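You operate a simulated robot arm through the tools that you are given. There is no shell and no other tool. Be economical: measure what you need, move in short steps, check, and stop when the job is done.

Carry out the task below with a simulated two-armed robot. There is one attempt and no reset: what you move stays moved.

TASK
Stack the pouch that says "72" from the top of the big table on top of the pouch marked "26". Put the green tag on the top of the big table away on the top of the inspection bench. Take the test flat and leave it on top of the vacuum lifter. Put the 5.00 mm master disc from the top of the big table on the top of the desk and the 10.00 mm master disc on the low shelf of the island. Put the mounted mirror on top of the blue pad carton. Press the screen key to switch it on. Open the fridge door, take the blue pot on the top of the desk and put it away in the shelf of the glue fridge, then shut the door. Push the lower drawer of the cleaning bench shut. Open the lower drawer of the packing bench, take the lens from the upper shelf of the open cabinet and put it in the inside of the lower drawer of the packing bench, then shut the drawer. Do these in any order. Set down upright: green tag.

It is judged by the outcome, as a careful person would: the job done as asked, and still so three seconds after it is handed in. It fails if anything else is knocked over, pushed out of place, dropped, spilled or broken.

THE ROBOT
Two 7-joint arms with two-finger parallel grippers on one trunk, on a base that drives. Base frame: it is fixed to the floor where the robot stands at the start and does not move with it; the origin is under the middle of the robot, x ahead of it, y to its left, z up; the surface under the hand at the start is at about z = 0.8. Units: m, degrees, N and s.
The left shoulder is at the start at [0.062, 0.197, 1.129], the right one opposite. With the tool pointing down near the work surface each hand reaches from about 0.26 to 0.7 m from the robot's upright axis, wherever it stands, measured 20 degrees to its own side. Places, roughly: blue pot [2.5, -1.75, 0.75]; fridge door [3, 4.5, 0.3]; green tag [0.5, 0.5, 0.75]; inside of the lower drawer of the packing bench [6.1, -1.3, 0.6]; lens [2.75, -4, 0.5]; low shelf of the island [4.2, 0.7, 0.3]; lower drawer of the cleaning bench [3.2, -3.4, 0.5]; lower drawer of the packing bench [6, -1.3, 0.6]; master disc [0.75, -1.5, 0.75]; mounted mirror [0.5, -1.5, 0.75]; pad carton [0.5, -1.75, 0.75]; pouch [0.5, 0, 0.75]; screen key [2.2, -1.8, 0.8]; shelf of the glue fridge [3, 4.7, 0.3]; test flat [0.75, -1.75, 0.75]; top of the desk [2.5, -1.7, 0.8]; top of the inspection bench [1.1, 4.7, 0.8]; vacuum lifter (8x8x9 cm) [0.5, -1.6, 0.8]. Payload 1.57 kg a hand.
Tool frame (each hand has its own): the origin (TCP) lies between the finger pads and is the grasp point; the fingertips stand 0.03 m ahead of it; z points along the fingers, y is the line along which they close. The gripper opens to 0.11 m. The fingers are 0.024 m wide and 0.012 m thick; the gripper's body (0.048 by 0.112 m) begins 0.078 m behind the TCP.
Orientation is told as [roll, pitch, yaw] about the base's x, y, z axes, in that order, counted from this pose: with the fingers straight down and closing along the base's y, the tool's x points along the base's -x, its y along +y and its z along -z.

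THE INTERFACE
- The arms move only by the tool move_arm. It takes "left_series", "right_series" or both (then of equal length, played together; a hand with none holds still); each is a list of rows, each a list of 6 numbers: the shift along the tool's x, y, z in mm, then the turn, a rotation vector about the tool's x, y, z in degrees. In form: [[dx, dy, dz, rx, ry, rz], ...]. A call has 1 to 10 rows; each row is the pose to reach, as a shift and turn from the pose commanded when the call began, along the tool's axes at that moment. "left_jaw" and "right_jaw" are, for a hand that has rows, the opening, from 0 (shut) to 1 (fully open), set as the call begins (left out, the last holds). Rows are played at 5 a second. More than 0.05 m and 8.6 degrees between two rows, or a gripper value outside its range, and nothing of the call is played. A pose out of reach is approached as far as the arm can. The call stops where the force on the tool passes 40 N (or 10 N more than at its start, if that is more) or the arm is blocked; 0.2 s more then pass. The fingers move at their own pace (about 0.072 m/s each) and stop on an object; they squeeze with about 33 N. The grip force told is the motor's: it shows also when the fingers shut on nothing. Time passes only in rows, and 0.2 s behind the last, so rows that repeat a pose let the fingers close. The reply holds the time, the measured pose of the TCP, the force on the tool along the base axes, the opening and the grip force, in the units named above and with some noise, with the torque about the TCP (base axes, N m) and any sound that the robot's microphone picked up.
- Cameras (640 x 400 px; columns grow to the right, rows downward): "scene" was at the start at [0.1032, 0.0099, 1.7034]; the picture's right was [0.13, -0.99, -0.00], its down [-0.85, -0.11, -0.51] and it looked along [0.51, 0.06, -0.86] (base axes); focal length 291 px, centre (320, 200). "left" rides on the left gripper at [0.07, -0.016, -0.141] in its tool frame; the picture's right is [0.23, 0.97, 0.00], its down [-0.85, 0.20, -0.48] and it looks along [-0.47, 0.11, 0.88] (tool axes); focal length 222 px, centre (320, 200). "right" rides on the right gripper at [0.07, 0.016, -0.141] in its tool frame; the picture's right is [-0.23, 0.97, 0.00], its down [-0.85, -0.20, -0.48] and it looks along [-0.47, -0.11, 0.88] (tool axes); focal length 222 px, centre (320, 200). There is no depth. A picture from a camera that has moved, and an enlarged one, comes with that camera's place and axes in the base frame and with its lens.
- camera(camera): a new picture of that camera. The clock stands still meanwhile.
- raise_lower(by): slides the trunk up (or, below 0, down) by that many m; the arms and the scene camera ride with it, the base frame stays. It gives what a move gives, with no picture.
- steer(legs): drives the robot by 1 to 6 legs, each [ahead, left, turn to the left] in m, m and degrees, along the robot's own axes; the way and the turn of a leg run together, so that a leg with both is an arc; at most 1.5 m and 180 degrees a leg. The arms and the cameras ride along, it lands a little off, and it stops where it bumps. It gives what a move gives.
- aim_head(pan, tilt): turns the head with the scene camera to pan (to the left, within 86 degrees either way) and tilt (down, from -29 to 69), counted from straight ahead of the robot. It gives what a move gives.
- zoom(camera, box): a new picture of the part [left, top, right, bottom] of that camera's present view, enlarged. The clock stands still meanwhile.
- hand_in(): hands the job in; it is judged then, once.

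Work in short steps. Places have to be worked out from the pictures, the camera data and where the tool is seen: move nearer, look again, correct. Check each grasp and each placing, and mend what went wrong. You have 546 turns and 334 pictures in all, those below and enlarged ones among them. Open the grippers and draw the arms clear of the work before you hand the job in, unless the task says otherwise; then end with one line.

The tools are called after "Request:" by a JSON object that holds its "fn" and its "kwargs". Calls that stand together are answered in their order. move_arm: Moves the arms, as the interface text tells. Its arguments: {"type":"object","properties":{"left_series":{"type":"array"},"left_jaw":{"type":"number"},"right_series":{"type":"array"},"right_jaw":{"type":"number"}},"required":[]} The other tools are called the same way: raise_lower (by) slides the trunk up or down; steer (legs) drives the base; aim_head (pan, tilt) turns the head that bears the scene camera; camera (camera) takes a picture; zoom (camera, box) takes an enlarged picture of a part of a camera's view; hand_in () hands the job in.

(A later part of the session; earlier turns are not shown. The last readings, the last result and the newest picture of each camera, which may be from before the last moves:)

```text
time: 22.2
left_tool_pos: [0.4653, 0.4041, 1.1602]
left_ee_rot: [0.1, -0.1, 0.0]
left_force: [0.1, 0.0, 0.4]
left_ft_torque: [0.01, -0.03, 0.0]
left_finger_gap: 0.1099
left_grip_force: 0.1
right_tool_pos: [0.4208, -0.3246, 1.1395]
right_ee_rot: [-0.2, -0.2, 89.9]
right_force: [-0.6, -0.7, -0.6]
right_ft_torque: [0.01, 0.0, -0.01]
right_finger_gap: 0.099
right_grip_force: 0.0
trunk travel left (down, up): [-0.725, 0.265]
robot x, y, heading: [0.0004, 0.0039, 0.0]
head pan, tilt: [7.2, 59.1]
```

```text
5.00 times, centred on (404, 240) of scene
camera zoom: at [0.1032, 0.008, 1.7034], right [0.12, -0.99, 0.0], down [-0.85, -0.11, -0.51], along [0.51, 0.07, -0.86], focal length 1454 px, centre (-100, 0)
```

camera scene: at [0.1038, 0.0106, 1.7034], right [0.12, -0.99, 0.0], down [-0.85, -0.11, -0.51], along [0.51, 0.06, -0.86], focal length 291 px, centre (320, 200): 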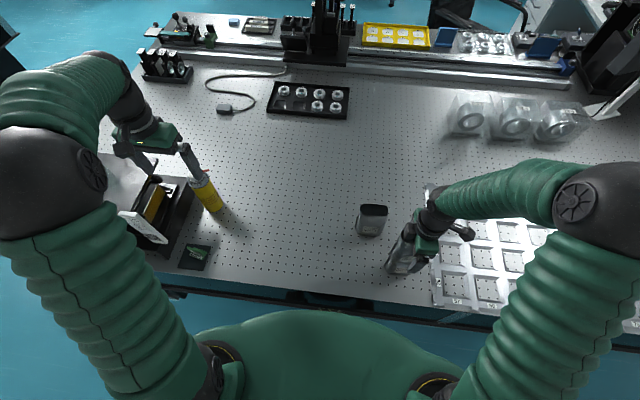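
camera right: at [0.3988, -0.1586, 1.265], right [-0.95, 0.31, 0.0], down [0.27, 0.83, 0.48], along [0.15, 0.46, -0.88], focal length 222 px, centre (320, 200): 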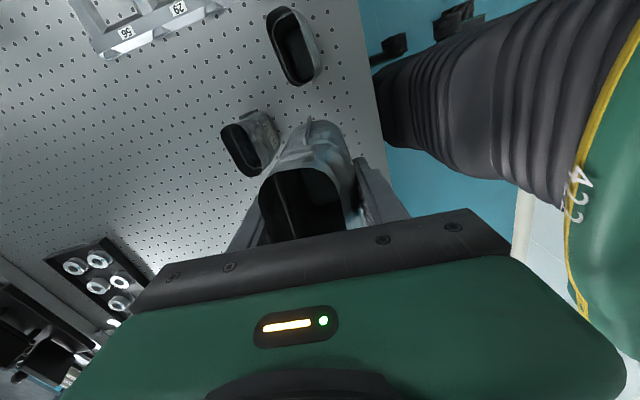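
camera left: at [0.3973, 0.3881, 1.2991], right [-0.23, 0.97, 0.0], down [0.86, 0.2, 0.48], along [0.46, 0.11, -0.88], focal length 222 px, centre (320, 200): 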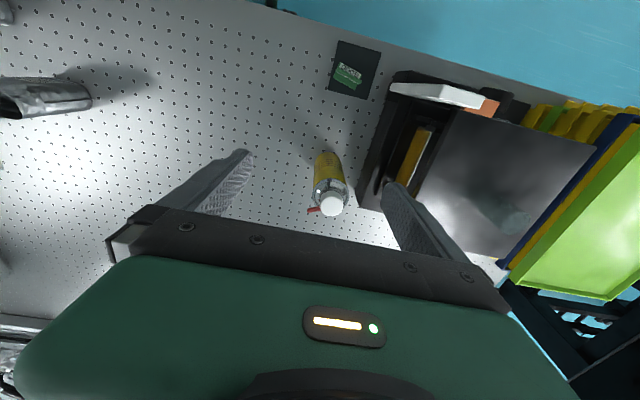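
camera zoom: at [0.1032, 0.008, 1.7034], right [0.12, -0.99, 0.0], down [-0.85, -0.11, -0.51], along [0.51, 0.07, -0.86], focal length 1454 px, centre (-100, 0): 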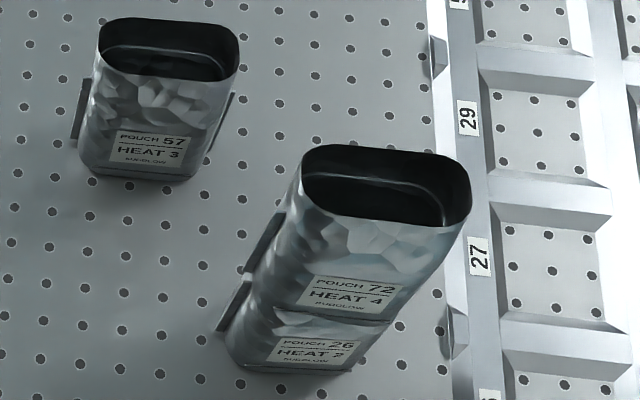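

Stacked well. Next the green tag: I look closely with the left hand camera.

Request:
{"fn": "zoom", "kwargs": {"camera": "left", "box": [280, 20, 440, 120]}}

Request:
{"fn": "zoom", "kwargs": {"camera": "scene", "box": [150, 210, 246, 270]}}

```text
4.00 times, centred on (360, 70) of left
camera zoom: at [0.395, 0.3857, 1.3008], right [-0.23, 0.97, 0.0], down [0.85, 0.2, 0.48], along [0.47, 0.11, -0.88], focal length 888 px, centre (160, 720)
```

zoom: 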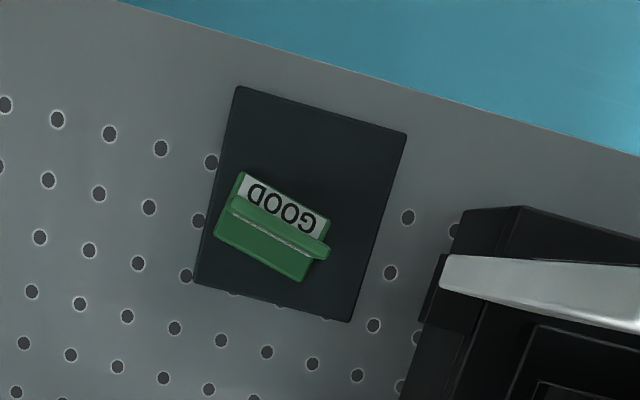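

```text
6.67 times, centred on (198, 240) of scene
camera zoom: at [0.1032, 0.008, 1.7034], right [0.12, -0.99, 0.0], down [-0.85, -0.11, -0.51], along [0.51, 0.07, -0.86], focal length 1939 px, centre (1133, -67)
```

zoom: 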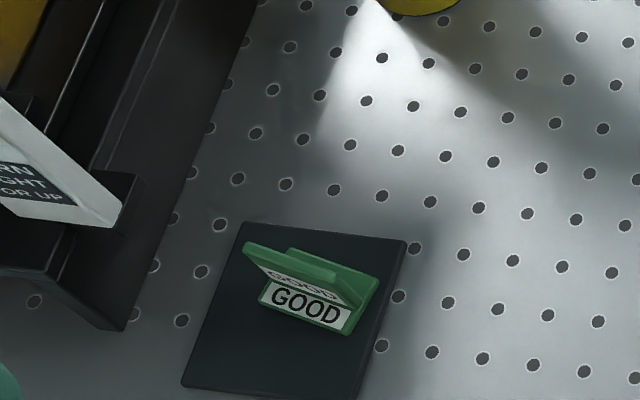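

The tag is near (0.38, 0.44). I bring the left hand above it, turned to align with its length, and look closer.

Request:
{"fn": "move_arm", "kwargs": {"left_series": [[20, 8, 20, 0, 0, 5], [40, 16, 60, 0, 0, 10], [60, 25, 100, 0, 0, 15], [80, 34, 140, 0, 0, 19], [83, 34, 180, 0, 0, 19]]}}

Request:
{"fn": "camera", "kwargs": {"camera": "left"}}

```text
time: 23.4
left_tool_pos: [0.3816, 0.4405, 0.9756]
left_ee_rot: [-0.1, -0.1, -19.0]
left_force: [0.1, 1.1, 0.6]
left_ft_torque: [0.02, 0.02, -0.02]
left_finger_gap: 0.1099
left_grip_force: 0.3
right_tool_pos: [0.4228, -0.3214, 1.1402]
right_ee_rot: [-0.1, 0.0, 89.9]
right_force: [0.5, 0.2, 0.7]
right_ft_torque: [-0.01, 0.01, -0.01]
right_finger_gap: 0.0991
right_grip_force: 0.1
trunk travel left (down, up): [-0.725, 0.265]
robot x, y, heading: [-0.0002, -0.0029, -0.0]
head pan, tilt: [7.2, 59.1]
```

```text
294 pictures are left
camera left: at [0.31, 0.4476, 1.1159], right [0.1, 0.99, 0.0], down [0.87, -0.09, 0.48], along [0.48, -0.05, -0.88], focal length 222 px, centre (320, 200)
```

left: 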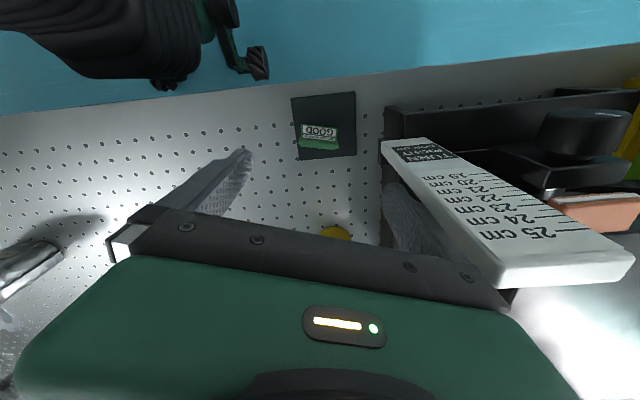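

Request:
{"fn": "zoom", "kwargs": {"camera": "left", "box": [280, 80, 520, 300]}}

Request:
{"fn": "zoom", "kwargs": {"camera": "left", "box": [288, 100, 352, 160]}}

Request:
{"fn": "camera", "kwargs": {"camera": "scene"}}

```text
1.82 times, centred on (400, 190) of left
camera zoom: at [0.31, 0.4476, 1.1159], right [0.1, 0.99, 0.0], down [0.87, -0.09, 0.48], along [0.48, -0.05, -0.88], focal length 404 px, centre (174, 218)
```

zoom: 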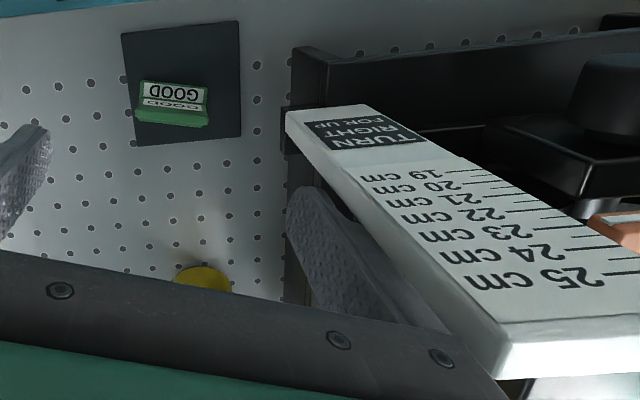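

```text
6.67 times, centred on (320, 130) of left
camera zoom: at [0.31, 0.4476, 1.1159], right [0.1, 0.99, 0.0], down [0.87, -0.09, 0.48], along [0.48, -0.05, -0.88], focal length 1481 px, centre (320, 667)
```

zoom: 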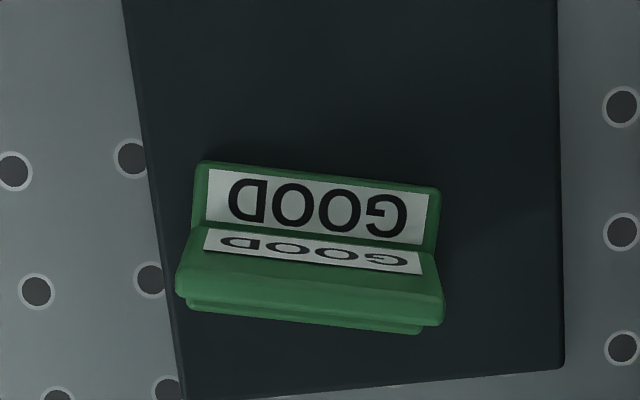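

```text
291 pictures are left
camera scene: at [0.1043, 0.0123, 1.7034], right [0.12, -0.99, 0.0], down [-0.85, -0.11, -0.51], along [0.51, 0.06, -0.86], focal length 291 px, centre (320, 200)
```

scene: 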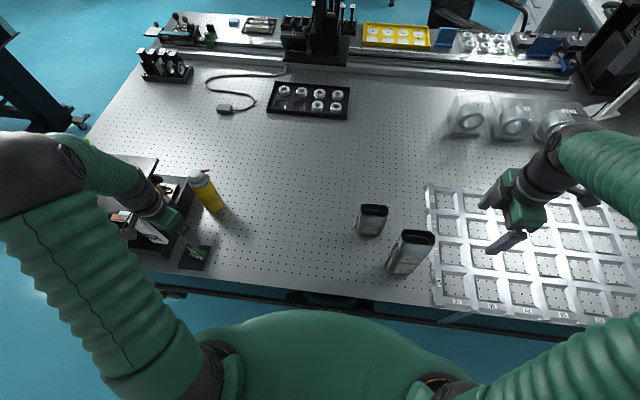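

The tag is an L-shaped stand sign about 5 cm wide. I'll grip it by its ends, yaw about -13°. I descend to z 0.86 and check.

Request:
{"fn": "move_arm", "kwargs": {"left_series": [[0, 0, 30, 0, 0, -3], [0, 0, 60, 0, 0, -6], [0, 0, 90, 0, 0, -6], [0, 0, 115, 0, 0, -6]]}}

Request:
{"fn": "zoom", "kwargs": {"camera": "left", "box": [200, 80, 460, 260]}}

```text
time: 24.4
left_tool_pos: [0.3839, 0.4387, 0.8636]
left_ee_rot: [0.2, 0.0, -13.2]
left_force: [15.8, -6.4, 9.0]
left_ft_torque: [1.15, 1.37, -1.03]
left_finger_gap: 0.1081
left_grip_force: 0.1
right_tool_pos: [0.4237, -0.3258, 1.138]
right_ee_rot: [-0.1, -0.2, 90.1]
right_force: [0.4, 0.5, 0.3]
right_ft_torque: [-0.01, 0.01, -0.05]
right_finger_gap: 0.0992
right_grip_force: 0.1
trunk travel left (down, up): [-0.725, 0.265]
robot x, y, heading: [0.0043, -0.003, 0.2]
head pan, tilt: [7.2, 59.1]
```

```text
2.22 times, centred on (330, 170) of left
camera zoom: at [0.3129, 0.4373, 1.003], right [0.0, 1.0, 0.0], down [0.88, 0.0, 0.48], along [0.48, 0.0, -0.88], focal length 494 px, centre (298, 267)
```

zoom: 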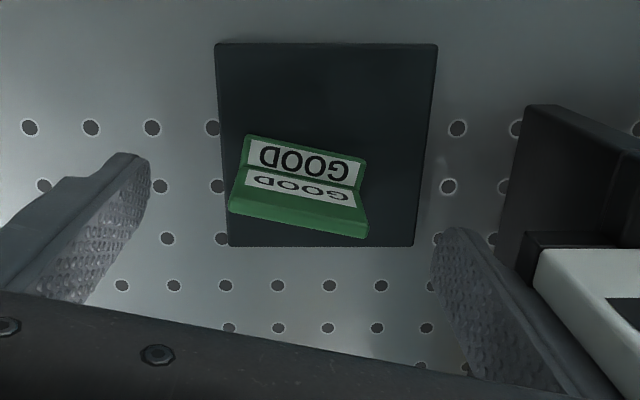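

Contact: torque places it at the gripper body's outer edge, touching the ruler. I back straight up at once and look.

Request:
{"fn": "move_arm", "kwargs": {"left_series": [[0, -3, -30, 0, 0, 0], [0, -10, -70, 0, 0, 0], [0, -20, -110, 0, 0, 0]]}}

Request:
{"fn": "camera", "kwargs": {"camera": "left"}}

Request:
{"fn": "camera", "kwargs": {"camera": "scene"}}

```text
time: 25.2
left_tool_pos: [0.374, 0.4182, 0.9785]
left_ee_rot: [0.1, 0.0, -12.9]
left_force: [0.1, -0.2, -1.6]
left_ft_torque: [0.02, 0.0, -0.02]
left_finger_gap: 0.11
left_grip_force: 0.0
right_tool_pos: [0.4177, -0.3277, 1.1401]
right_ee_rot: [-0.3, -0.1, 90.0]
right_force: [-1.4, 0.2, 0.0]
right_ft_torque: [0.02, 0.0, 0.0]
right_finger_gap: 0.099
right_grip_force: 0.1
trunk travel left (down, up): [-0.725, 0.265]
robot x, y, heading: [-0.0, -0.0007, -0.0]
head pan, tilt: [7.2, 59.1]
```

```text
289 pictures are left
camera left: at [0.3032, 0.4155, 1.1179], right [0.0, 1.0, 0.0], down [0.88, 0.0, 0.48], along [0.48, 0.0, -0.88], focal length 222 px, centre (320, 200)
```

left: 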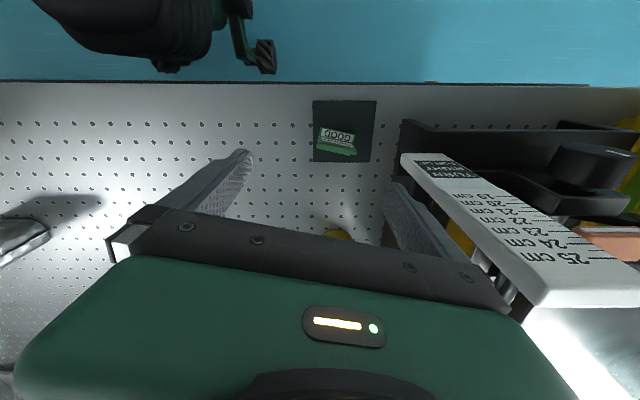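

```text
288 pictures are left
camera scene: at [0.0986, 0.0055, 1.7037], right [0.13, -0.99, 0.0], down [-0.85, -0.11, -0.51], along [0.51, 0.07, -0.86], focal length 291 px, centre (320, 200)
```

scene: 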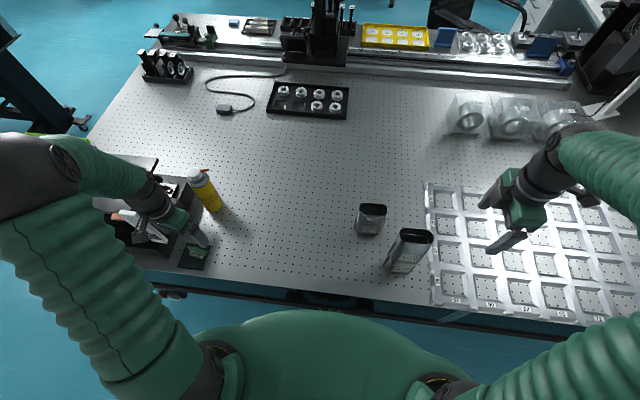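

The device looks unmoved. I'll grip the tag front-to-back instead, keeping the gripper body narrow toward the ruler. I raise and turn to yaw ~74°.

Request:
{"fn": "move_arm", "kwargs": {"left_series": [[0, -5, -10, 0, 0, -8.5], [0, -10, -20, 0, 0, -17], [0, -10, -30, 0, 0, -25.5], [0, -10, -40, 0, 0, -34], [0, -10, -40, 0, 0, -42.5], [0, -10, -40, 0, 0, -51], [0, -10, -40, 0, 0, -59.5], [0, -10, -40, 0, 0, -68], [0, -10, -40, 0, 0, -76.5], [0, -10, -40, 0, 0, -85]]}}

Request:
{"fn": "camera", "kwargs": {"camera": "left"}}

```text
time: 27.4
left_tool_pos: [0.3769, 0.409, 1.0154]
left_ee_rot: [0.0, -0.1, 72.2]
left_force: [-0.1, -0.2, 0.7]
left_ft_torque: [0.0, -0.05, -0.02]
left_finger_gap: 0.1098
left_grip_force: 0.1
right_tool_pos: [0.4207, -0.3225, 1.1391]
right_ee_rot: [-0.2, -0.2, 90.0]
right_force: [0.4, -0.6, 1.1]
right_ft_torque: [0.02, -0.01, -0.04]
right_finger_gap: 0.099
right_grip_force: 0.0
trunk travel left (down, up): [-0.725, 0.265]
robot x, y, heading: [0.0034, -0.0001, -0.2]
head pan, tilt: [7.2, 59.1]
```

```text
287 pictures are left
camera left: at [0.3701, 0.3374, 1.1551], right [-1.0, 0.08, 0.0], down [0.07, 0.88, 0.48], along [0.04, 0.48, -0.88], focal length 222 px, centre (320, 200)
```

left: 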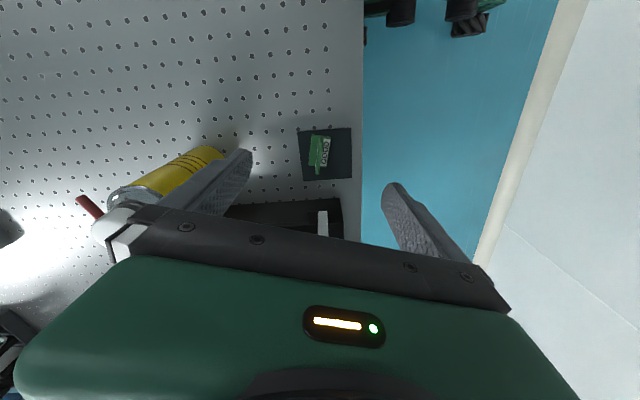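

Request:
{"fn": "zoom", "kwargs": {"camera": "left", "box": [280, 120, 360, 190]}}

```text
5.71 times, centred on (320, 155) of left
camera zoom: at [0.3701, 0.3374, 1.1551], right [-1.0, 0.08, 0.0], down [0.07, 0.88, 0.48], along [0.04, 0.48, -0.88], focal length 1269 px, centre (320, 457)
```

zoom: 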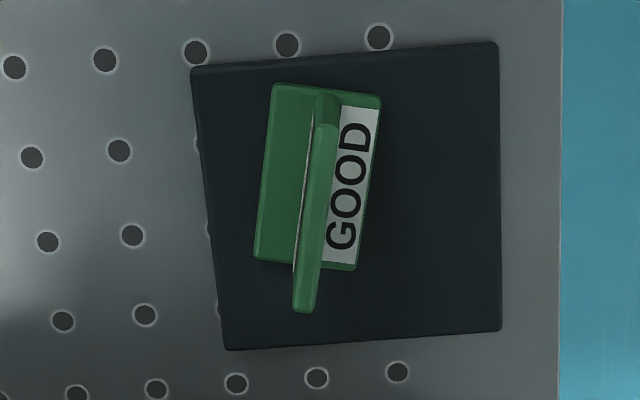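

The tag is an inverted T: a vertical plate in the middle of a flat base, centred about (0.379, 0.44), top near z 0.825. I'll grip the plate; I align to yaw 79° and descend to z 0.85 with fingers half open.

Request:
{"fn": "move_arm", "kwargs": {"left_series": [[-15, 4, 0, 0, 0, -3.5], [-30, 7, 10, 0, 0, -7], [-30, 7, 55, 0, 0, -7], [-30, 7, 100, 0, 0, -7], [-30, 7, 140, 0, 0, -7], [-30, 7, 165, 0, 0, -7]], "left_jaw": 0.5}}

Request:
{"fn": "zoom", "kwargs": {"camera": "left", "box": [200, 80, 460, 260]}}

```text
time: 28.8
left_tool_pos: [0.3794, 0.4431, 0.8488]
left_ee_rot: [-0.1, 0.0, 79.0]
left_force: [-0.5, 0.2, 0.2]
left_ft_torque: [0.03, 0.01, 0.03]
left_finger_gap: 0.0552
left_grip_force: 0.1
right_tool_pos: [0.4214, -0.3223, 1.1401]
right_ee_rot: [-0.2, 0.0, 90.0]
right_force: [0.9, 0.0, 0.3]
right_ft_torque: [-0.02, 0.02, -0.02]
right_finger_gap: 0.0989
right_grip_force: 0.0
trunk travel left (down, up): [-0.725, 0.265]
robot x, y, heading: [0.005, 0.0011, -0.2]
head pan, tilt: [7.2, 59.1]
```

```text
2.22 times, centred on (330, 170) of left
camera zoom: at [0.3819, 0.3706, 0.989], right [-1.0, -0.04, 0.0], down [-0.03, 0.88, 0.48], along [-0.02, 0.48, -0.88], focal length 494 px, centre (298, 267)
```

zoom: 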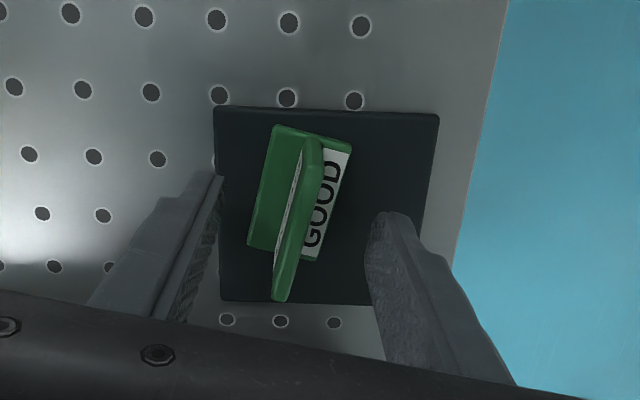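

Well centred. I lower in small steps while watching force, then close.

Request:
{"fn": "move_arm", "kwargs": {"left_series": [[0, 0, 4, 0, 0, 0], [0, 0, 8, 0, 0, 0], [0, 0, 11, 0, 0, 0], [0, 0, 14, 0, 0, 0]]}}

Request:
{"fn": "zoom", "kwargs": {"camera": "left", "box": [200, 80, 460, 260]}}

```text
time: 29.8
left_tool_pos: [0.3781, 0.442, 0.837]
left_ee_rot: [-0.1, -0.1, 79.0]
left_force: [-0.4, 0.5, 0.0]
left_ft_torque: [-0.02, -0.03, 0.01]
left_finger_gap: 0.055
left_grip_force: 0.1
right_tool_pos: [0.4216, -0.322, 1.1389]
right_ee_rot: [-0.2, 0.0, 90.1]
right_force: [0.0, -0.1, -0.7]
right_ft_torque: [-0.02, -0.01, 0.01]
right_finger_gap: 0.099
right_grip_force: 0.1
trunk travel left (down, up): [-0.725, 0.265]
robot x, y, heading: [0.003, -0.0009, 0.2]
head pan, tilt: [7.2, 59.1]
```

```text
2.22 times, centred on (330, 170) of left
camera zoom: at [0.3813, 0.369, 0.9768], right [-1.0, -0.04, 0.0], down [-0.03, 0.88, 0.48], along [-0.02, 0.48, -0.88], focal length 494 px, centre (298, 267)
```

zoom: 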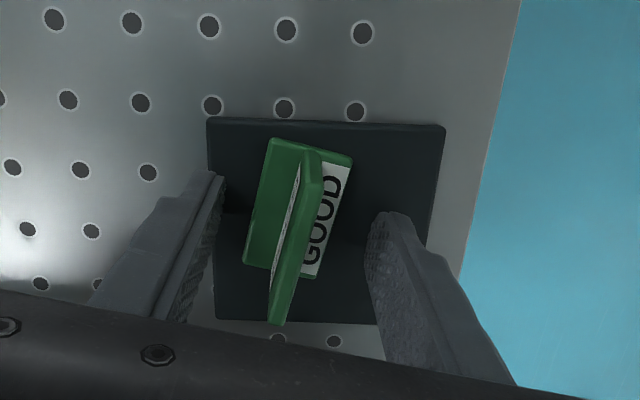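

Request:
{"fn": "move_arm", "kwargs": {"left_series": [[0, 0, 0, 0, 0, 0], [0, 0, 0, 0, 0, 0], [0, 0, 0, 0, 0, 0], [0, 0, 0, 0, 0, 0]], "left_jaw": 0}}

Request:
{"fn": "move_arm", "kwargs": {"left_series": [[0, 0, -30, 0, 0, 0], [0, 0, -70, 0, 0, 0], [0, 0, -110, 0, 0, 0], [0, 0, -150, 0, 0, 0]]}}

Request:
{"fn": "zoom", "kwargs": {"camera": "left", "box": [200, 80, 460, 260]}}

```text
time: 30.8
left_tool_pos: [0.3787, 0.4414, 0.836]
left_ee_rot: [0.0, 0.0, 79.0]
left_force: [0.1, 0.4, 1.0]
left_ft_torque: [0.0, 0.02, 0.0]
left_finger_gap: 0.0284
left_grip_force: 32.9
right_tool_pos: [0.4217, -0.3225, 1.1395]
right_ee_rot: [-0.2, 0.0, 90.1]
right_force: [0.0, 0.6, -0.3]
right_ft_torque: [-0.04, -0.01, 0.02]
right_finger_gap: 0.0991
right_grip_force: 0.0
trunk travel left (down, up): [-0.725, 0.265]
robot x, y, heading: [-0.0023, -0.0037, 0.0]
head pan, tilt: [7.2, 59.1]
```

```text
time: 31.8
left_tool_pos: [0.3762, 0.4415, 0.9844]
left_ee_rot: [-0.1, 0.0, 78.9]
left_force: [-0.2, 0.6, -0.1]
left_ft_torque: [0.01, -0.01, -0.01]
left_finger_gap: 0.0284
left_grip_force: 33.1
right_tool_pos: [0.4208, -0.3241, 1.1392]
right_ee_rot: [-0.2, -0.1, 90.0]
right_force: [-0.8, -0.2, -0.4]
right_ft_torque: [0.03, 0.0, 0.01]
right_finger_gap: 0.099
right_grip_force: 0.0
trunk travel left (down, up): [-0.725, 0.265]
robot x, y, heading: [0.0, -0.0009, 0.2]
head pan, tilt: [7.2, 59.1]
```

```text
2.22 times, centred on (330, 170) of left
camera zoom: at [0.3788, 0.3693, 1.1242], right [-1.0, -0.04, 0.0], down [-0.03, 0.88, 0.48], along [-0.02, 0.48, -0.88], focal length 494 px, centre (298, 267)
```

zoom: 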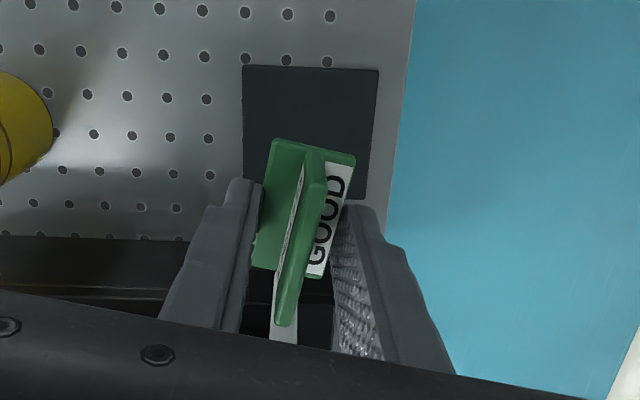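

Held: the fingers clamp the 28 mm base, level. Before driving to the inspection bench I look left and right with the head.

Request:
{"fn": "aim_head", "kwargs": {"pan": 70, "tilt": 22}}

Request:
{"fn": "camera", "kwargs": {"camera": "scene"}}

Request:
{"fn": "aim_head", "kwargs": {"pan": 10, "tilt": 15}}

Request:
{"fn": "camera", "kwargs": {"camera": "scene"}}

Request:
{"fn": "aim_head", "kwargs": {"pan": -60, "tilt": 22}}

Request:
{"fn": "camera", "kwargs": {"camera": "scene"}}

```text
time: 33.2
left_tool_pos: [0.3769, 0.4434, 0.9835]
left_ee_rot: [-0.1, 0.0, 78.9]
left_force: [-0.2, 0.1, -0.7]
left_ft_torque: [0.05, 0.01, 0.0]
left_finger_gap: 0.0286
left_grip_force: 32.7
right_tool_pos: [0.4208, -0.3233, 1.1398]
right_ee_rot: [-0.1, 0.0, 90.0]
right_force: [0.8, 0.1, 0.3]
right_ft_torque: [0.01, 0.02, -0.03]
right_finger_gap: 0.0989
right_grip_force: 0.0
trunk travel left (down, up): [-0.725, 0.265]
robot x, y, heading: [-0.0015, 0.002, -0.1]
head pan, tilt: [70.0, 22.0]
```

```text
282 pictures are left
camera scene: at [0.0678, 0.0894, 1.7573], right [0.94, -0.34, 0.0], down [-0.13, -0.35, -0.93], along [0.32, 0.87, -0.38], focal length 291 px, centre (320, 200)
```

scene: 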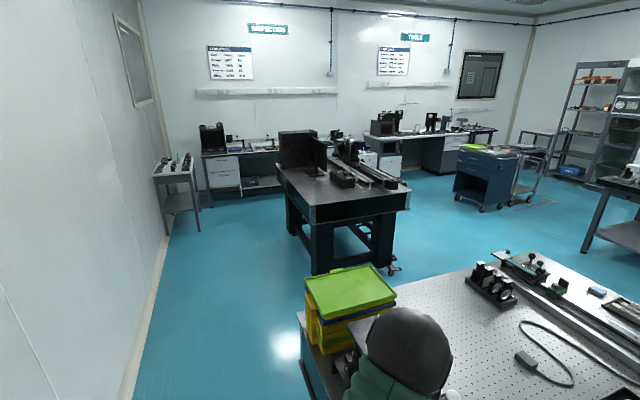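

```text
time: 34.5
left_tool_pos: [0.3771, 0.4425, 0.9818]
left_ee_rot: [0.0, 0.0, 79.0]
left_force: [-0.5, 0.4, -0.1]
left_ft_torque: [0.0, 0.02, 0.05]
left_finger_gap: 0.0284
left_grip_force: 32.7
right_tool_pos: [0.4216, -0.3241, 1.1394]
right_ee_rot: [-0.2, 0.0, 90.0]
right_force: [-0.7, -0.6, 0.1]
right_ft_torque: [0.01, 0.0, 0.0]
right_finger_gap: 0.0989
right_grip_force: 0.2
trunk travel left (down, up): [-0.725, 0.265]
robot x, y, heading: [0.003, -0.001, -0.1]
head pan, tilt: [10.0, 15.0]
```

```text
281 pictures are left
camera scene: at [0.1281, 0.0184, 1.7686], right [0.17, -0.98, 0.0], down [-0.26, -0.05, -0.97], along [0.95, 0.17, -0.26], focal length 291 px, centre (320, 200)
```

scene: 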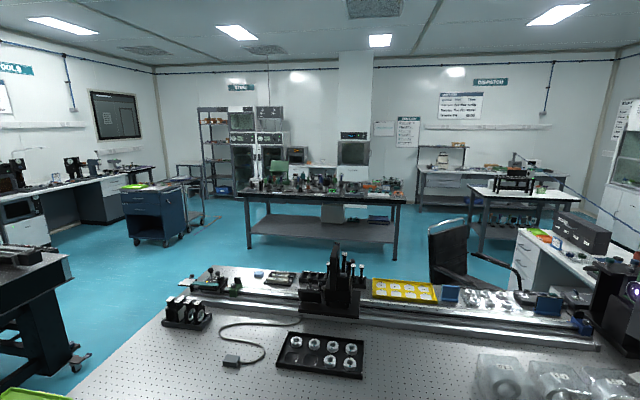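

```text
time: 35.9
left_tool_pos: [0.3777, 0.4426, 0.9843]
left_ee_rot: [-0.1, 0.0, 79.0]
left_force: [0.6, 0.2, 0.6]
left_ft_torque: [-0.02, -0.01, 0.01]
left_finger_gap: 0.0283
left_grip_force: 33.1
right_tool_pos: [0.4212, -0.3236, 1.1383]
right_ee_rot: [-0.1, 0.1, 90.0]
right_force: [-0.1, -0.1, -0.6]
right_ft_torque: [0.02, 0.04, -0.03]
right_finger_gap: 0.0991
right_grip_force: 0.0
trunk travel left (down, up): [-0.725, 0.265]
robot x, y, heading: [-0.0014, 0.0001, 0.1]
head pan, tilt: [-60.0, 22.0]
```

```text
280 pictures are left
camera scene: at [0.0825, -0.0783, 1.7574], right [-0.87, -0.5, 0.0], down [-0.19, 0.32, -0.93], along [0.46, -0.8, -0.38], focal length 291 px, centre (320, 200)
```

scene: 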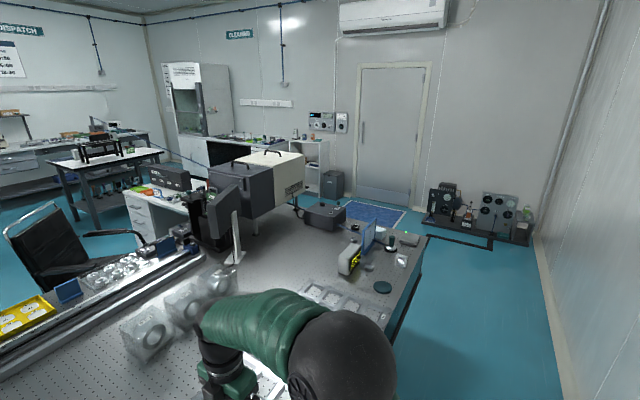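

The wall is behind at x≈-0.64; a free corridor leads left along it, and the inspection bench stands at y≈4.6. I tuck the arms in and raise the trunk before turning.

Request:
{"fn": "move_arm", "kwargs": {"left_series": [[0, 0, -40, 0, 0, 0], [40, -12, -70, 0, 0, 0], [80, -24, -90, 0, 0, 0], [120, -36, -110, 0, 0, 0], [160, -48, -130, 0, 0, 0], [205, -60, -140, 0, 0, 0]], "right_series": [[-20, 0, 0, 0, 0, 0], [-40, 2, -10, 0, 0, 0], [-60, 5, -20, 0, 0, 0], [-80, 10, -30, 0, 0, 0], [-90, 20, -40, 0, 0, 0], [-100, 30, -50, 0, 0, 0]]}}

Request:
{"fn": "raise_lower", "kwargs": {"by": 0.15}}

Request:
{"fn": "steer", "kwargs": {"legs": [[-0.12, 0, 0], [0, 0, 90]]}}

Request:
{"fn": "aim_head", "kwargs": {"pan": 0, "tilt": 25}}

Request:
{"fn": "camera", "kwargs": {"camera": "scene"}}

```text
refused: row 2 steps farther than a row can; nothing moved
```

```text
time: 37.6
left_tool_pos: [0.3773, 0.443, 1.1326]
left_ee_rot: [-0.1, 0.0, 79.0]
left_force: [1.0, 0.7, -0.7]
left_ft_torque: [-0.01, -0.01, -0.02]
left_finger_gap: 0.0284
left_grip_force: 33.5
right_tool_pos: [0.4213, -0.323, 1.2898]
right_ee_rot: [-0.1, 0.1, 89.9]
right_force: [0.4, -0.4, -0.4]
right_ft_torque: [-0.03, -0.04, -0.03]
right_finger_gap: 0.0988
right_grip_force: 0.0
trunk travel left (down, up): [-0.875, 0.115]
robot x, y, heading: [0.003, 0.0017, 0.2]
head pan, tilt: [-60.0, 22.0]
```

```text
time: 42.8
left_tool_pos: [-0.5873, 0.3457, 1.1337]
left_ee_rot: [-0.1, 0.0, 172.8]
left_force: [0.1, 0.2, 0.3]
left_ft_torque: [0.01, -0.01, -0.02]
left_finger_gap: 0.0286
left_grip_force: 33.0
right_tool_pos: [0.1745, 0.4406, 1.2892]
right_ee_rot: [-0.2, -0.1, -176.2]
right_force: [-0.7, -0.2, -0.3]
right_ft_torque: [-0.01, -0.02, 0.01]
right_finger_gap: 0.0991
right_grip_force: 0.1
trunk travel left (down, up): [-0.875, 0.115]
robot x, y, heading: [-0.1199, 0.0012, 93.8]
head pan, tilt: [-60.0, 22.0]
```

```text
time: 44.1
left_tool_pos: [-0.5876, 0.3455, 1.1329]
left_ee_rot: [0.0, 0.0, 172.8]
left_force: [-0.2, 0.1, 0.2]
left_ft_torque: [-0.01, 0.01, -0.05]
left_finger_gap: 0.0287
left_grip_force: 33.3
right_tool_pos: [0.1741, 0.4407, 1.2902]
right_ee_rot: [-0.3, 0.0, -176.2]
right_force: [0.4, -0.5, -0.1]
right_ft_torque: [-0.02, 0.01, 0.0]
right_finger_gap: 0.0991
right_grip_force: 0.1
trunk travel left (down, up): [-0.875, 0.115]
robot x, y, heading: [-0.1202, 0.0018, 93.7]
head pan, tilt: [0.0, 25.0]
```

```text
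279 pictures are left
camera scene: at [-0.1269, 0.1268, 1.9024], right [1.0, 0.07, 0.0], down [0.03, -0.42, -0.91], along [-0.06, 0.9, -0.42], focal length 291 px, centre (320, 200)
```

scene: 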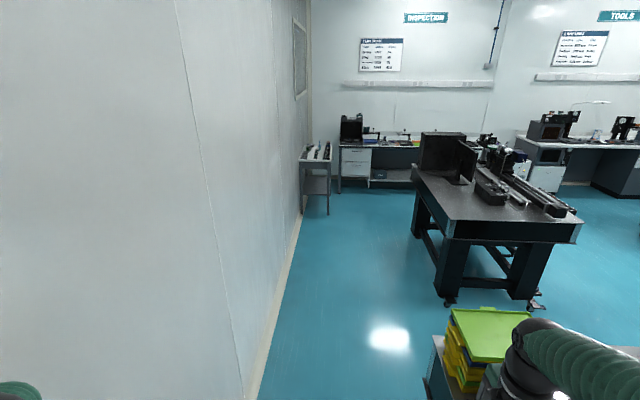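

The turn went fine but the left hand is close to the wall; I draw it inward, away from the wall.

Request:
{"fn": "move_arm", "kwargs": {"left_series": [[40, -9, 0, 0, 0, 0], [80, -18, 0, 0, 0, 0], [120, -27, 0, 0, 0, 0], [160, -36, 0, 0, 0, 0], [200, -45, 0, 0, 0, 0]], "right_series": [[0, 0, 0, 0, 0, 0], [0, 0, 0, 0, 0, 0], [0, 0, 0, 0, 0, 0], [0, 0, 0, 0, 0, 0], [0, 0, 0, 0, 0, 0]]}}

```text
time: 45.3
left_tool_pos: [-0.3821, 0.3646, 1.1366]
left_ee_rot: [-0.1, -0.1, 172.8]
left_force: [-0.3, -0.6, 0.3]
left_ft_torque: [0.01, 0.01, -0.01]
left_finger_gap: 0.0283
left_grip_force: 33.1
right_tool_pos: [0.176, 0.4404, 1.2902]
right_ee_rot: [-0.2, -0.2, -176.2]
right_force: [0.5, 0.1, 0.3]
right_ft_torque: [-0.02, 0.04, 0.01]
right_finger_gap: 0.0989
right_grip_force: 0.1
trunk travel left (down, up): [-0.875, 0.115]
robot x, y, heading: [-0.1226, 0.0011, 93.9]
head pan, tilt: [0.0, 25.0]
```

Now I drive along the corridor toward the inspection bench.

Request:
{"fn": "steer", "kwargs": {"legs": [[0, 0, -3.9], [1.5, 0, 0], [1.4, -0.1, 0]]}}

Request:
{"fn": "aim_head", "kwargs": {"pan": -25, "tilt": 25}}

Request:
{"fn": "camera", "kwargs": {"camera": "scene"}}

```text
time: 60.0
left_tool_pos: [-0.1785, 3.3322, 1.136]
left_ee_rot: [-0.2, -0.1, 165.3]
left_force: [0.3, -0.2, -0.4]
left_ft_torque: [0.01, 0.03, 0.01]
left_finger_gap: 0.0288
left_grip_force: 33.1
right_tool_pos: [0.3861, 3.3348, 1.2912]
right_ee_rot: [-0.4, -0.2, 176.4]
right_force: [0.1, 0.0, 0.6]
right_ft_torque: [-0.03, 0.0, 0.01]
right_finger_gap: 0.099
right_grip_force: 0.0
trunk travel left (down, up): [-0.875, 0.115]
robot x, y, heading: [0.033, 2.9347, 86.4]
head pan, tilt: [0.0, 25.0]
```

```text
time: 60.9
left_tool_pos: [-0.1777, 3.334, 1.1349]
left_ee_rot: [-0.1, -0.1, 165.3]
left_force: [0.3, -0.7, -0.8]
left_ft_torque: [0.04, -0.03, 0.01]
left_finger_gap: 0.0286
left_grip_force: 32.6
right_tool_pos: [0.3869, 3.334, 1.2896]
right_ee_rot: [-0.3, 0.0, 176.3]
right_force: [0.5, -0.9, 0.1]
right_ft_torque: [-0.02, 0.02, 0.01]
right_finger_gap: 0.099
right_grip_force: 0.0
trunk travel left (down, up): [-0.875, 0.115]
robot x, y, heading: [0.0376, 2.9363, 86.5]
head pan, tilt: [-25.0, 25.0]
```

```text
278 pictures are left
camera scene: at [0.0853, 3.0533, 1.9024], right [0.88, -0.48, 0.0], down [-0.2, -0.37, -0.91], along [0.43, 0.79, -0.42], focal length 291 px, centre (320, 200)
```

scene: 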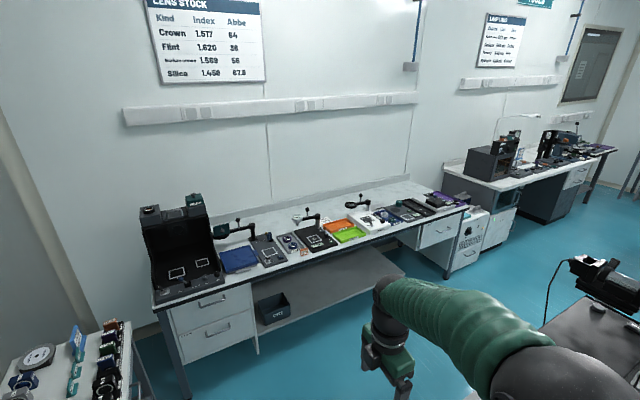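

Request:
{"fn": "zoom", "kwargs": {"camera": "scene", "box": [140, 170, 480, 310]}}

```text
1.88 times, centred on (310, 240) of scene
camera zoom: at [0.0853, 3.0533, 1.9024], right [0.88, -0.48, 0.0], down [-0.2, -0.37, -0.91], along [0.43, 0.79, -0.42], focal length 548 px, centre (339, 125)
```

zoom: 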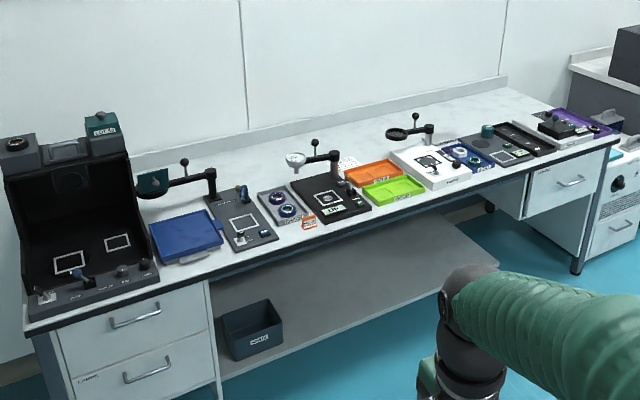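

The bench is cluttered; I move to stand before its middle. First straight on past the black table, then to the right.

Request:
{"fn": "steer", "kwargs": {"legs": [[0.8, 0.0, 3.5], [0.15, -0.75, 0]]}}

Request:
{"fn": "aim_head", "kwargs": {"pan": 0, "tilt": 50}}

Request:
{"fn": "camera", "kwargs": {"camera": "scene"}}

```text
time: 68.9
left_tool_pos: [0.5403, 4.2839, 1.1342]
left_ee_rot: [-0.2, 0.2, 170.2]
left_force: [-0.5, -0.8, -0.8]
left_ft_torque: [0.02, -0.02, -0.01]
left_finger_gap: 0.0287
left_grip_force: 32.9
right_tool_pos: [1.1021, 4.3341, 1.2904]
right_ee_rot: [-0.4, 0.3, -178.8]
right_force: [0.9, 0.0, 0.7]
right_ft_torque: [0.0, -0.02, 0.0]
right_finger_gap: 0.0989
right_grip_force: 0.0
trunk travel left (down, up): [-0.875, 0.115]
robot x, y, heading: [0.7941, 3.9092, 91.3]
head pan, tilt: [-25.0, 25.0]
```

```text
time: 69.8
left_tool_pos: [0.5434, 4.2832, 1.1353]
left_ee_rot: [-0.3, 0.0, 170.2]
left_force: [0.1, 0.0, 0.9]
left_ft_torque: [-0.02, -0.04, -0.01]
left_finger_gap: 0.0287
left_grip_force: 32.8
right_tool_pos: [1.1053, 4.3336, 1.2904]
right_ee_rot: [-0.4, 0.0, -178.7]
right_force: [0.0, -0.1, -0.8]
right_ft_torque: [0.03, -0.02, -0.03]
right_finger_gap: 0.0989
right_grip_force: 0.1
trunk travel left (down, up): [-0.875, 0.115]
robot x, y, heading: [0.7893, 3.9055, 91.2]
head pan, tilt: [0.0, 50.0]
```

```text
276 pictures are left
camera scene: at [0.7887, 4.0204, 1.865], right [1.0, 0.02, 0.0], down [0.02, -0.77, -0.64], along [-0.01, 0.64, -0.77], focal length 291 px, centre (320, 200)
```

scene: 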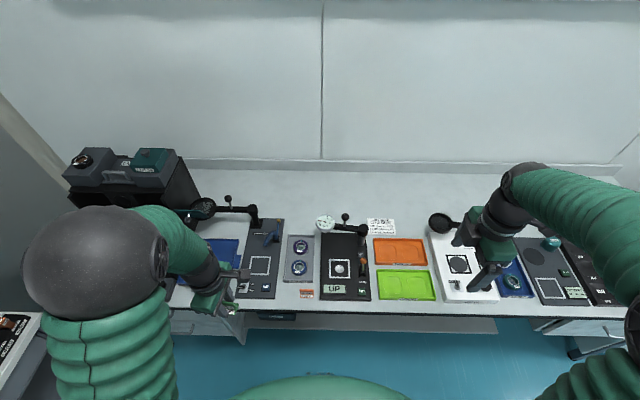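

There is free bench surface behind the mats between the loupe and the gauge, about (0.67, 4.80). I drive closer, up to the bench front.

Request:
{"fn": "steer", "kwargs": {"legs": [[0.19, -0.09, -1.2]]}}

Request:
{"fn": "camera", "kwargs": {"camera": "left"}}

Request:
{"fn": "camera", "kwargs": {"camera": "scene"}}

```text
time: 71.5
left_tool_pos: [0.6379, 4.4767, 1.1362]
left_ee_rot: [-0.5, 0.0, 169.0]
left_force: [-0.3, 0.3, 0.5]
left_ft_torque: [0.06, -0.05, 0.01]
left_finger_gap: 0.0284
left_grip_force: 33.0
right_tool_pos: [1.2002, 4.5142, 1.2921]
right_ee_rot: [-0.5, 0.1, 180.0]
right_force: [-0.3, 1.2, -0.2]
right_ft_torque: [0.03, 0.0, -0.01]
right_finger_gap: 0.0988
right_grip_force: 0.0
trunk travel left (down, up): [-0.875, 0.115]
robot x, y, heading: [0.8799, 4.1036, 89.9]
head pan, tilt: [0.0, 50.0]
```

```text
275 pictures are left
camera left: at [0.7094, 4.4775, 1.2764], right [0.04, -1.0, -0.01], down [-0.88, -0.04, 0.48], along [-0.48, -0.01, -0.88], focal length 222 px, centre (320, 200)
```

left: 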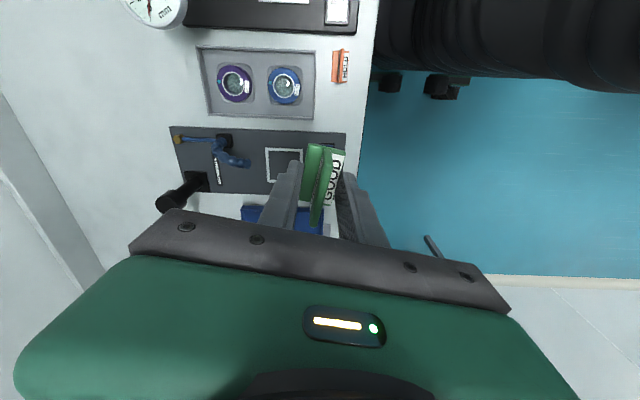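

```text
274 pictures are left
camera scene: at [0.8774, 4.2057, 1.8654], right [1.0, 0.0, 0.0], down [0.0, -0.76, -0.64], along [0.0, 0.64, -0.76], focal length 291 px, centre (320, 200)
```

scene: 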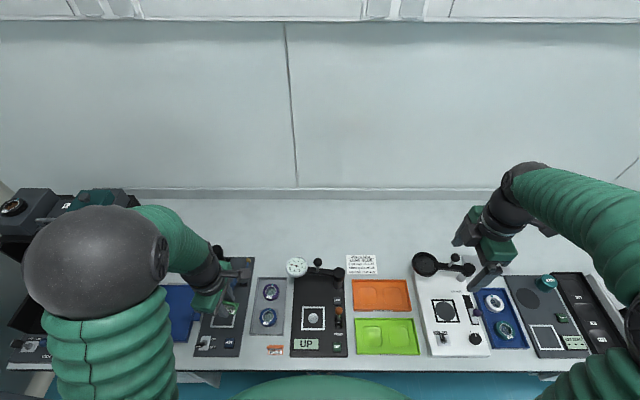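

I extend the left hand over the free spot at (0.675, 4.77), staying high, then lower part way.

Request:
{"fn": "move_arm", "kwargs": {"left_series": [[-3, -49, 0, 0, 0, 0], [-6, -98, 0, 0, 0, 0], [-9, -147, 0, 0, 0, 0], [-12, -196, 0, 0, 0, 0], [-15, -245, 0, 0, 0, 0], [-18, -290, 0, 0, 0, 0], [-18, -290, 45, 0, 0, 0], [-18, -290, 90, 0, 0, 0], [-18, -290, 135, 0, 0, 0]]}}

Request:
{"fn": "camera", "kwargs": {"camera": "left"}}

Request:
{"fn": "camera", "kwargs": {"camera": "scene"}}

```text
time: 73.5
left_tool_pos: [0.6799, 4.7742, 1.0033]
left_ee_rot: [-0.2, -0.1, 169.0]
left_force: [-0.4, 0.3, 0.6]
left_ft_torque: [-0.04, 0.04, 0.0]
left_finger_gap: 0.0288
left_grip_force: 33.2
right_tool_pos: [1.2044, 4.5201, 1.2911]
right_ee_rot: [-0.4, -0.1, 180.0]
right_force: [0.0, 0.6, 0.7]
right_ft_torque: [0.04, -0.01, 0.01]
right_finger_gap: 0.099
right_grip_force: 0.1
trunk travel left (down, up): [-0.875, 0.115]
robot x, y, heading: [0.8767, 4.0985, 90.0]
head pan, tilt: [0.0, 50.0]
```

```text
273 pictures are left
camera left: at [0.7513, 4.7742, 1.1442], right [0.04, -1.0, 0.0], down [-0.88, -0.03, 0.48], along [-0.48, -0.01, -0.88], focal length 222 px, centre (320, 200)
```

left: 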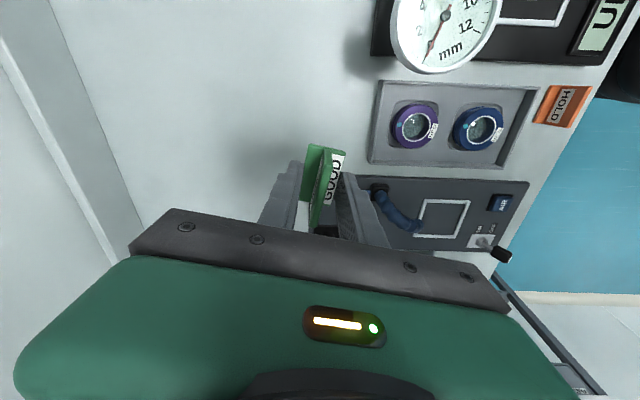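

```text
272 pictures are left
camera scene: at [0.8827, 4.217, 1.8648], right [1.0, 0.0, 0.0], down [0.0, -0.77, -0.64], along [0.0, 0.64, -0.77], focal length 291 px, centre (320, 200)
```

scene: 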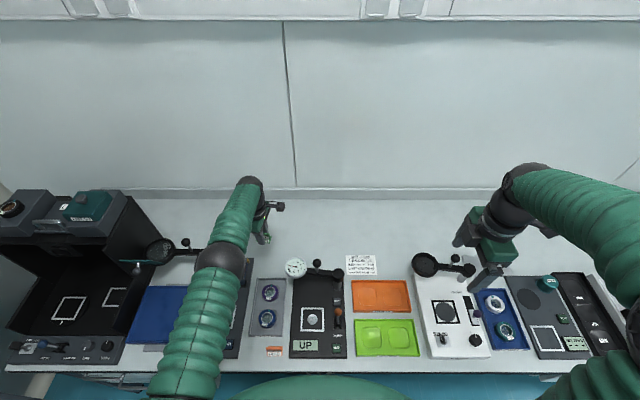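

The spot is clear. I lower toward the bench, the last part in small steps.

Request:
{"fn": "move_arm", "kwargs": {"left_series": [[0, 0, 45, 0, 0, 0], [0, 0, 90, 0, 0, 0], [0, 0, 125, 0, 0, 0], [0, 0, 140, 0, 0, 0]]}}

Request:
{"fn": "zoom", "kwargs": {"camera": "left", "box": [200, 80, 460, 260]}}

```text
time: 74.5
left_tool_pos: [0.6908, 4.7407, 0.8985]
left_ee_rot: [-0.3, 0.0, 169.0]
left_force: [0.3, -0.3, -0.3]
left_ft_torque: [0.03, -0.04, -0.02]
left_finger_gap: 0.0283
left_grip_force: 33.2
left hand out of reach, approached as far as the arm can: row 1, 2, 3, 4
right_tool_pos: [1.2056, 4.5183, 1.2899]
right_ee_rot: [-0.4, 0.0, 180.0]
right_force: [-0.2, -0.9, -0.3]
right_ft_torque: [-0.03, 0.0, 0.05]
right_finger_gap: 0.0989
right_grip_force: 0.0
trunk travel left (down, up): [-0.875, 0.115]
robot x, y, heading: [0.8858, 4.1009, 90.2]
head pan, tilt: [0.0, 50.0]
```

```text
2.22 times, centred on (330, 170) of left
camera zoom: at [0.7621, 4.742, 1.0385], right [0.04, -1.0, -0.01], down [-0.88, -0.04, 0.48], along [-0.48, -0.01, -0.88], focal length 494 px, centre (298, 267)
```

zoom: 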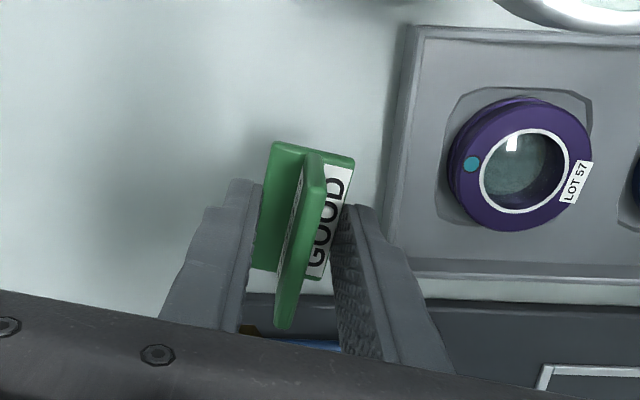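

Out of reach because the trunk is high. I restore the higher pose and use the trunk to come down instead.

Request:
{"fn": "move_arm", "kwargs": {"left_series": [[-3, -5, -45, 0, 0, 0], [-8, -15, -90, 0, 0, 0], [-15, -28, -105, 0, 0, 0]]}}

Request:
{"fn": "raise_lower", "kwargs": {"by": -0.12}}

Request:
{"fn": "zoom", "kwargs": {"camera": "left", "box": [200, 80, 460, 260]}}

```text
time: 75.3
left_tool_pos: [0.6806, 4.7714, 0.9986]
left_ee_rot: [-0.2, -0.1, 169.0]
left_force: [-0.3, 0.3, 0.1]
left_ft_torque: [-0.02, 0.0, -0.01]
left_finger_gap: 0.0285
left_grip_force: 32.6
right_tool_pos: [1.2048, 4.5195, 1.2891]
right_ee_rot: [-0.3, -0.1, 180.0]
right_force: [0.3, 0.2, 0.0]
right_ft_torque: [0.0, 0.03, 0.01]
right_finger_gap: 0.0992
right_grip_force: 0.0
trunk travel left (down, up): [-0.875, 0.115]
robot x, y, heading: [0.881, 4.1025, 90.0]
head pan, tilt: [0.0, 50.0]
```

```text
time: 76.8
left_tool_pos: [0.6802, 4.7716, 0.8786]
left_ee_rot: [-0.3, -0.1, 169.0]
left_force: [-0.7, 0.6, -0.5]
left_ft_torque: [0.02, 0.04, 0.0]
left_finger_gap: 0.0286
left_grip_force: 33.4
right_tool_pos: [1.2047, 4.5179, 1.1705]
right_ee_rot: [-0.4, -0.2, 180.1]
right_force: [0.0, -0.7, -0.2]
right_ft_torque: [-0.02, 0.01, 0.03]
right_finger_gap: 0.0991
right_grip_force: 0.1
trunk travel left (down, up): [-0.755, 0.235]
robot x, y, heading: [0.8802, 4.1003, 89.9]
head pan, tilt: [0.0, 50.0]
```

```text
2.22 times, centred on (330, 170) of left
camera zoom: at [0.752, 4.7723, 1.0193], right [0.04, -1.0, 0.0], down [-0.88, -0.04, 0.48], along [-0.48, -0.01, -0.88], focal length 494 px, centre (298, 267)
```

zoom: 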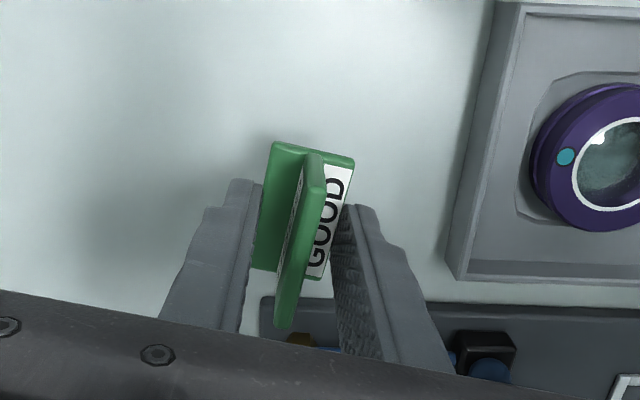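

Clear of the mats. I lower to contact in small steps.

Request:
{"fn": "move_arm", "kwargs": {"left_series": [[0, 0, 15, 0, 0, 0], [0, 0, 28, 0, 0, 0], [0, 0, 33, 0, 0, 0], [0, 0, 37, 0, 0, 0], [0, 0, 40, 0, 0, 0], [0, 0, 42, 0, 0, 0]]}}

```text
time: 78.2
left_tool_pos: [0.6799, 4.7649, 0.8441]
left_ee_rot: [-0.2, -0.1, 169.0]
left_force: [1.0, -0.1, -0.3]
left_ft_torque: [-0.02, 0.01, 0.02]
left_finger_gap: 0.0285
left_grip_force: 33.0
left hand out of reach, approached as far as the arm can: row 2, 3, 4, 5, 6
right_tool_pos: [1.2045, 4.5179, 1.1706]
right_ee_rot: [-0.4, -0.1, 179.9]
right_force: [0.5, 0.5, -0.4]
right_ft_torque: [0.02, 0.0, 0.03]
right_finger_gap: 0.0988
right_grip_force: 0.1
trunk travel left (down, up): [-0.755, 0.235]
robot x, y, heading: [0.8815, 4.1007, 89.8]
head pan, tilt: [0.0, 50.0]
```

Request:
{"fn": "raise_lower", "kwargs": {"by": -0.006}}

Request:
{"fn": "zoom", "kwargs": {"camera": "left", "box": [240, 120, 400, 240]}}

```text
time: 78.7
left_tool_pos: [0.6815, 4.7644, 0.8383]
left_ee_rot: [-0.1, -0.1, 169.0]
left_force: [0.1, -0.1, -0.5]
left_ft_torque: [-0.01, -0.04, 0.0]
left_finger_gap: 0.0285
left_grip_force: 32.9
right_tool_pos: [1.2042, 4.5181, 1.1647]
right_ee_rot: [-0.4, -0.1, 180.0]
right_force: [0.3, 0.0, 0.1]
right_ft_torque: [0.0, -0.01, -0.01]
right_finger_gap: 0.099
right_grip_force: 0.0
trunk travel left (down, up): [-0.749, 0.241]
robot x, y, heading: [0.8829, 4.1021, 90.0]
head pan, tilt: [0.0, 50.0]
```

```text
3.33 times, centred on (320, 180) of left
camera zoom: at [0.7522, 4.7656, 0.9788], right [0.04, -1.0, 0.0], down [-0.88, -0.03, 0.48], along [-0.48, -0.01, -0.88], focal length 740 px, centre (320, 267)
```

zoom: 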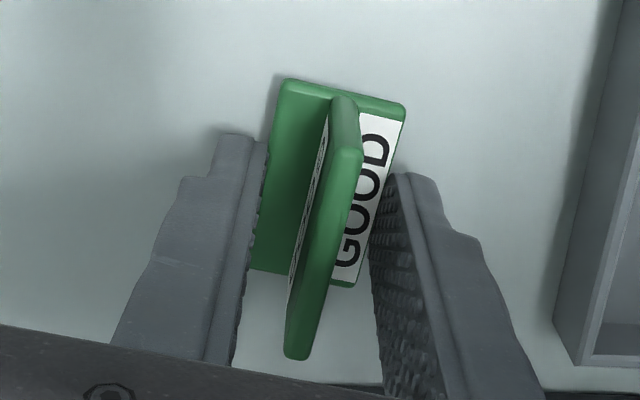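

Request:
{"fn": "raise_lower", "kwargs": {"by": -0.005}}

Request:
{"fn": "raise_lower", "kwargs": {"by": -0.004}}

```text
time: 79.2
left_tool_pos: [0.6801, 4.7652, 0.8351]
left_ee_rot: [-0.2, 0.0, 169.0]
left_force: [-0.4, -0.2, 0.9]
left_ft_torque: [-0.02, 0.02, 0.04]
left_finger_gap: 0.0287
left_grip_force: 32.9
right_tool_pos: [1.2038, 4.5182, 1.1597]
right_ee_rot: [-0.3, 0.0, 179.9]
right_force: [0.7, -0.5, 0.1]
right_ft_torque: [-0.01, 0.03, 0.0]
right_finger_gap: 0.0987
right_grip_force: 0.0
trunk travel left (down, up): [-0.744, 0.246]
robot x, y, heading: [0.883, 4.1006, 90.1]
head pan, tilt: [0.0, 50.0]
```

```text
time: 79.8
left_tool_pos: [0.6815, 4.7638, 0.8297]
left_ee_rot: [-0.4, -0.1, 169.0]
left_force: [0.2, -0.6, 5.0]
left_ft_torque: [-0.08, -0.03, 0.0]
left_finger_gap: 0.0283
left_grip_force: 33.4
right_tool_pos: [1.2043, 4.5186, 1.1543]
right_ee_rot: [-0.4, -0.1, 180.0]
right_force: [0.5, 0.0, -0.1]
right_ft_torque: [-0.01, -0.01, -0.03]
right_finger_gap: 0.099
right_grip_force: 0.1
trunk travel left (down, up): [-0.74, 0.25]
robot x, y, heading: [0.8772, 4.1022, 90.0]
head pan, tilt: [0.0, 50.0]
```

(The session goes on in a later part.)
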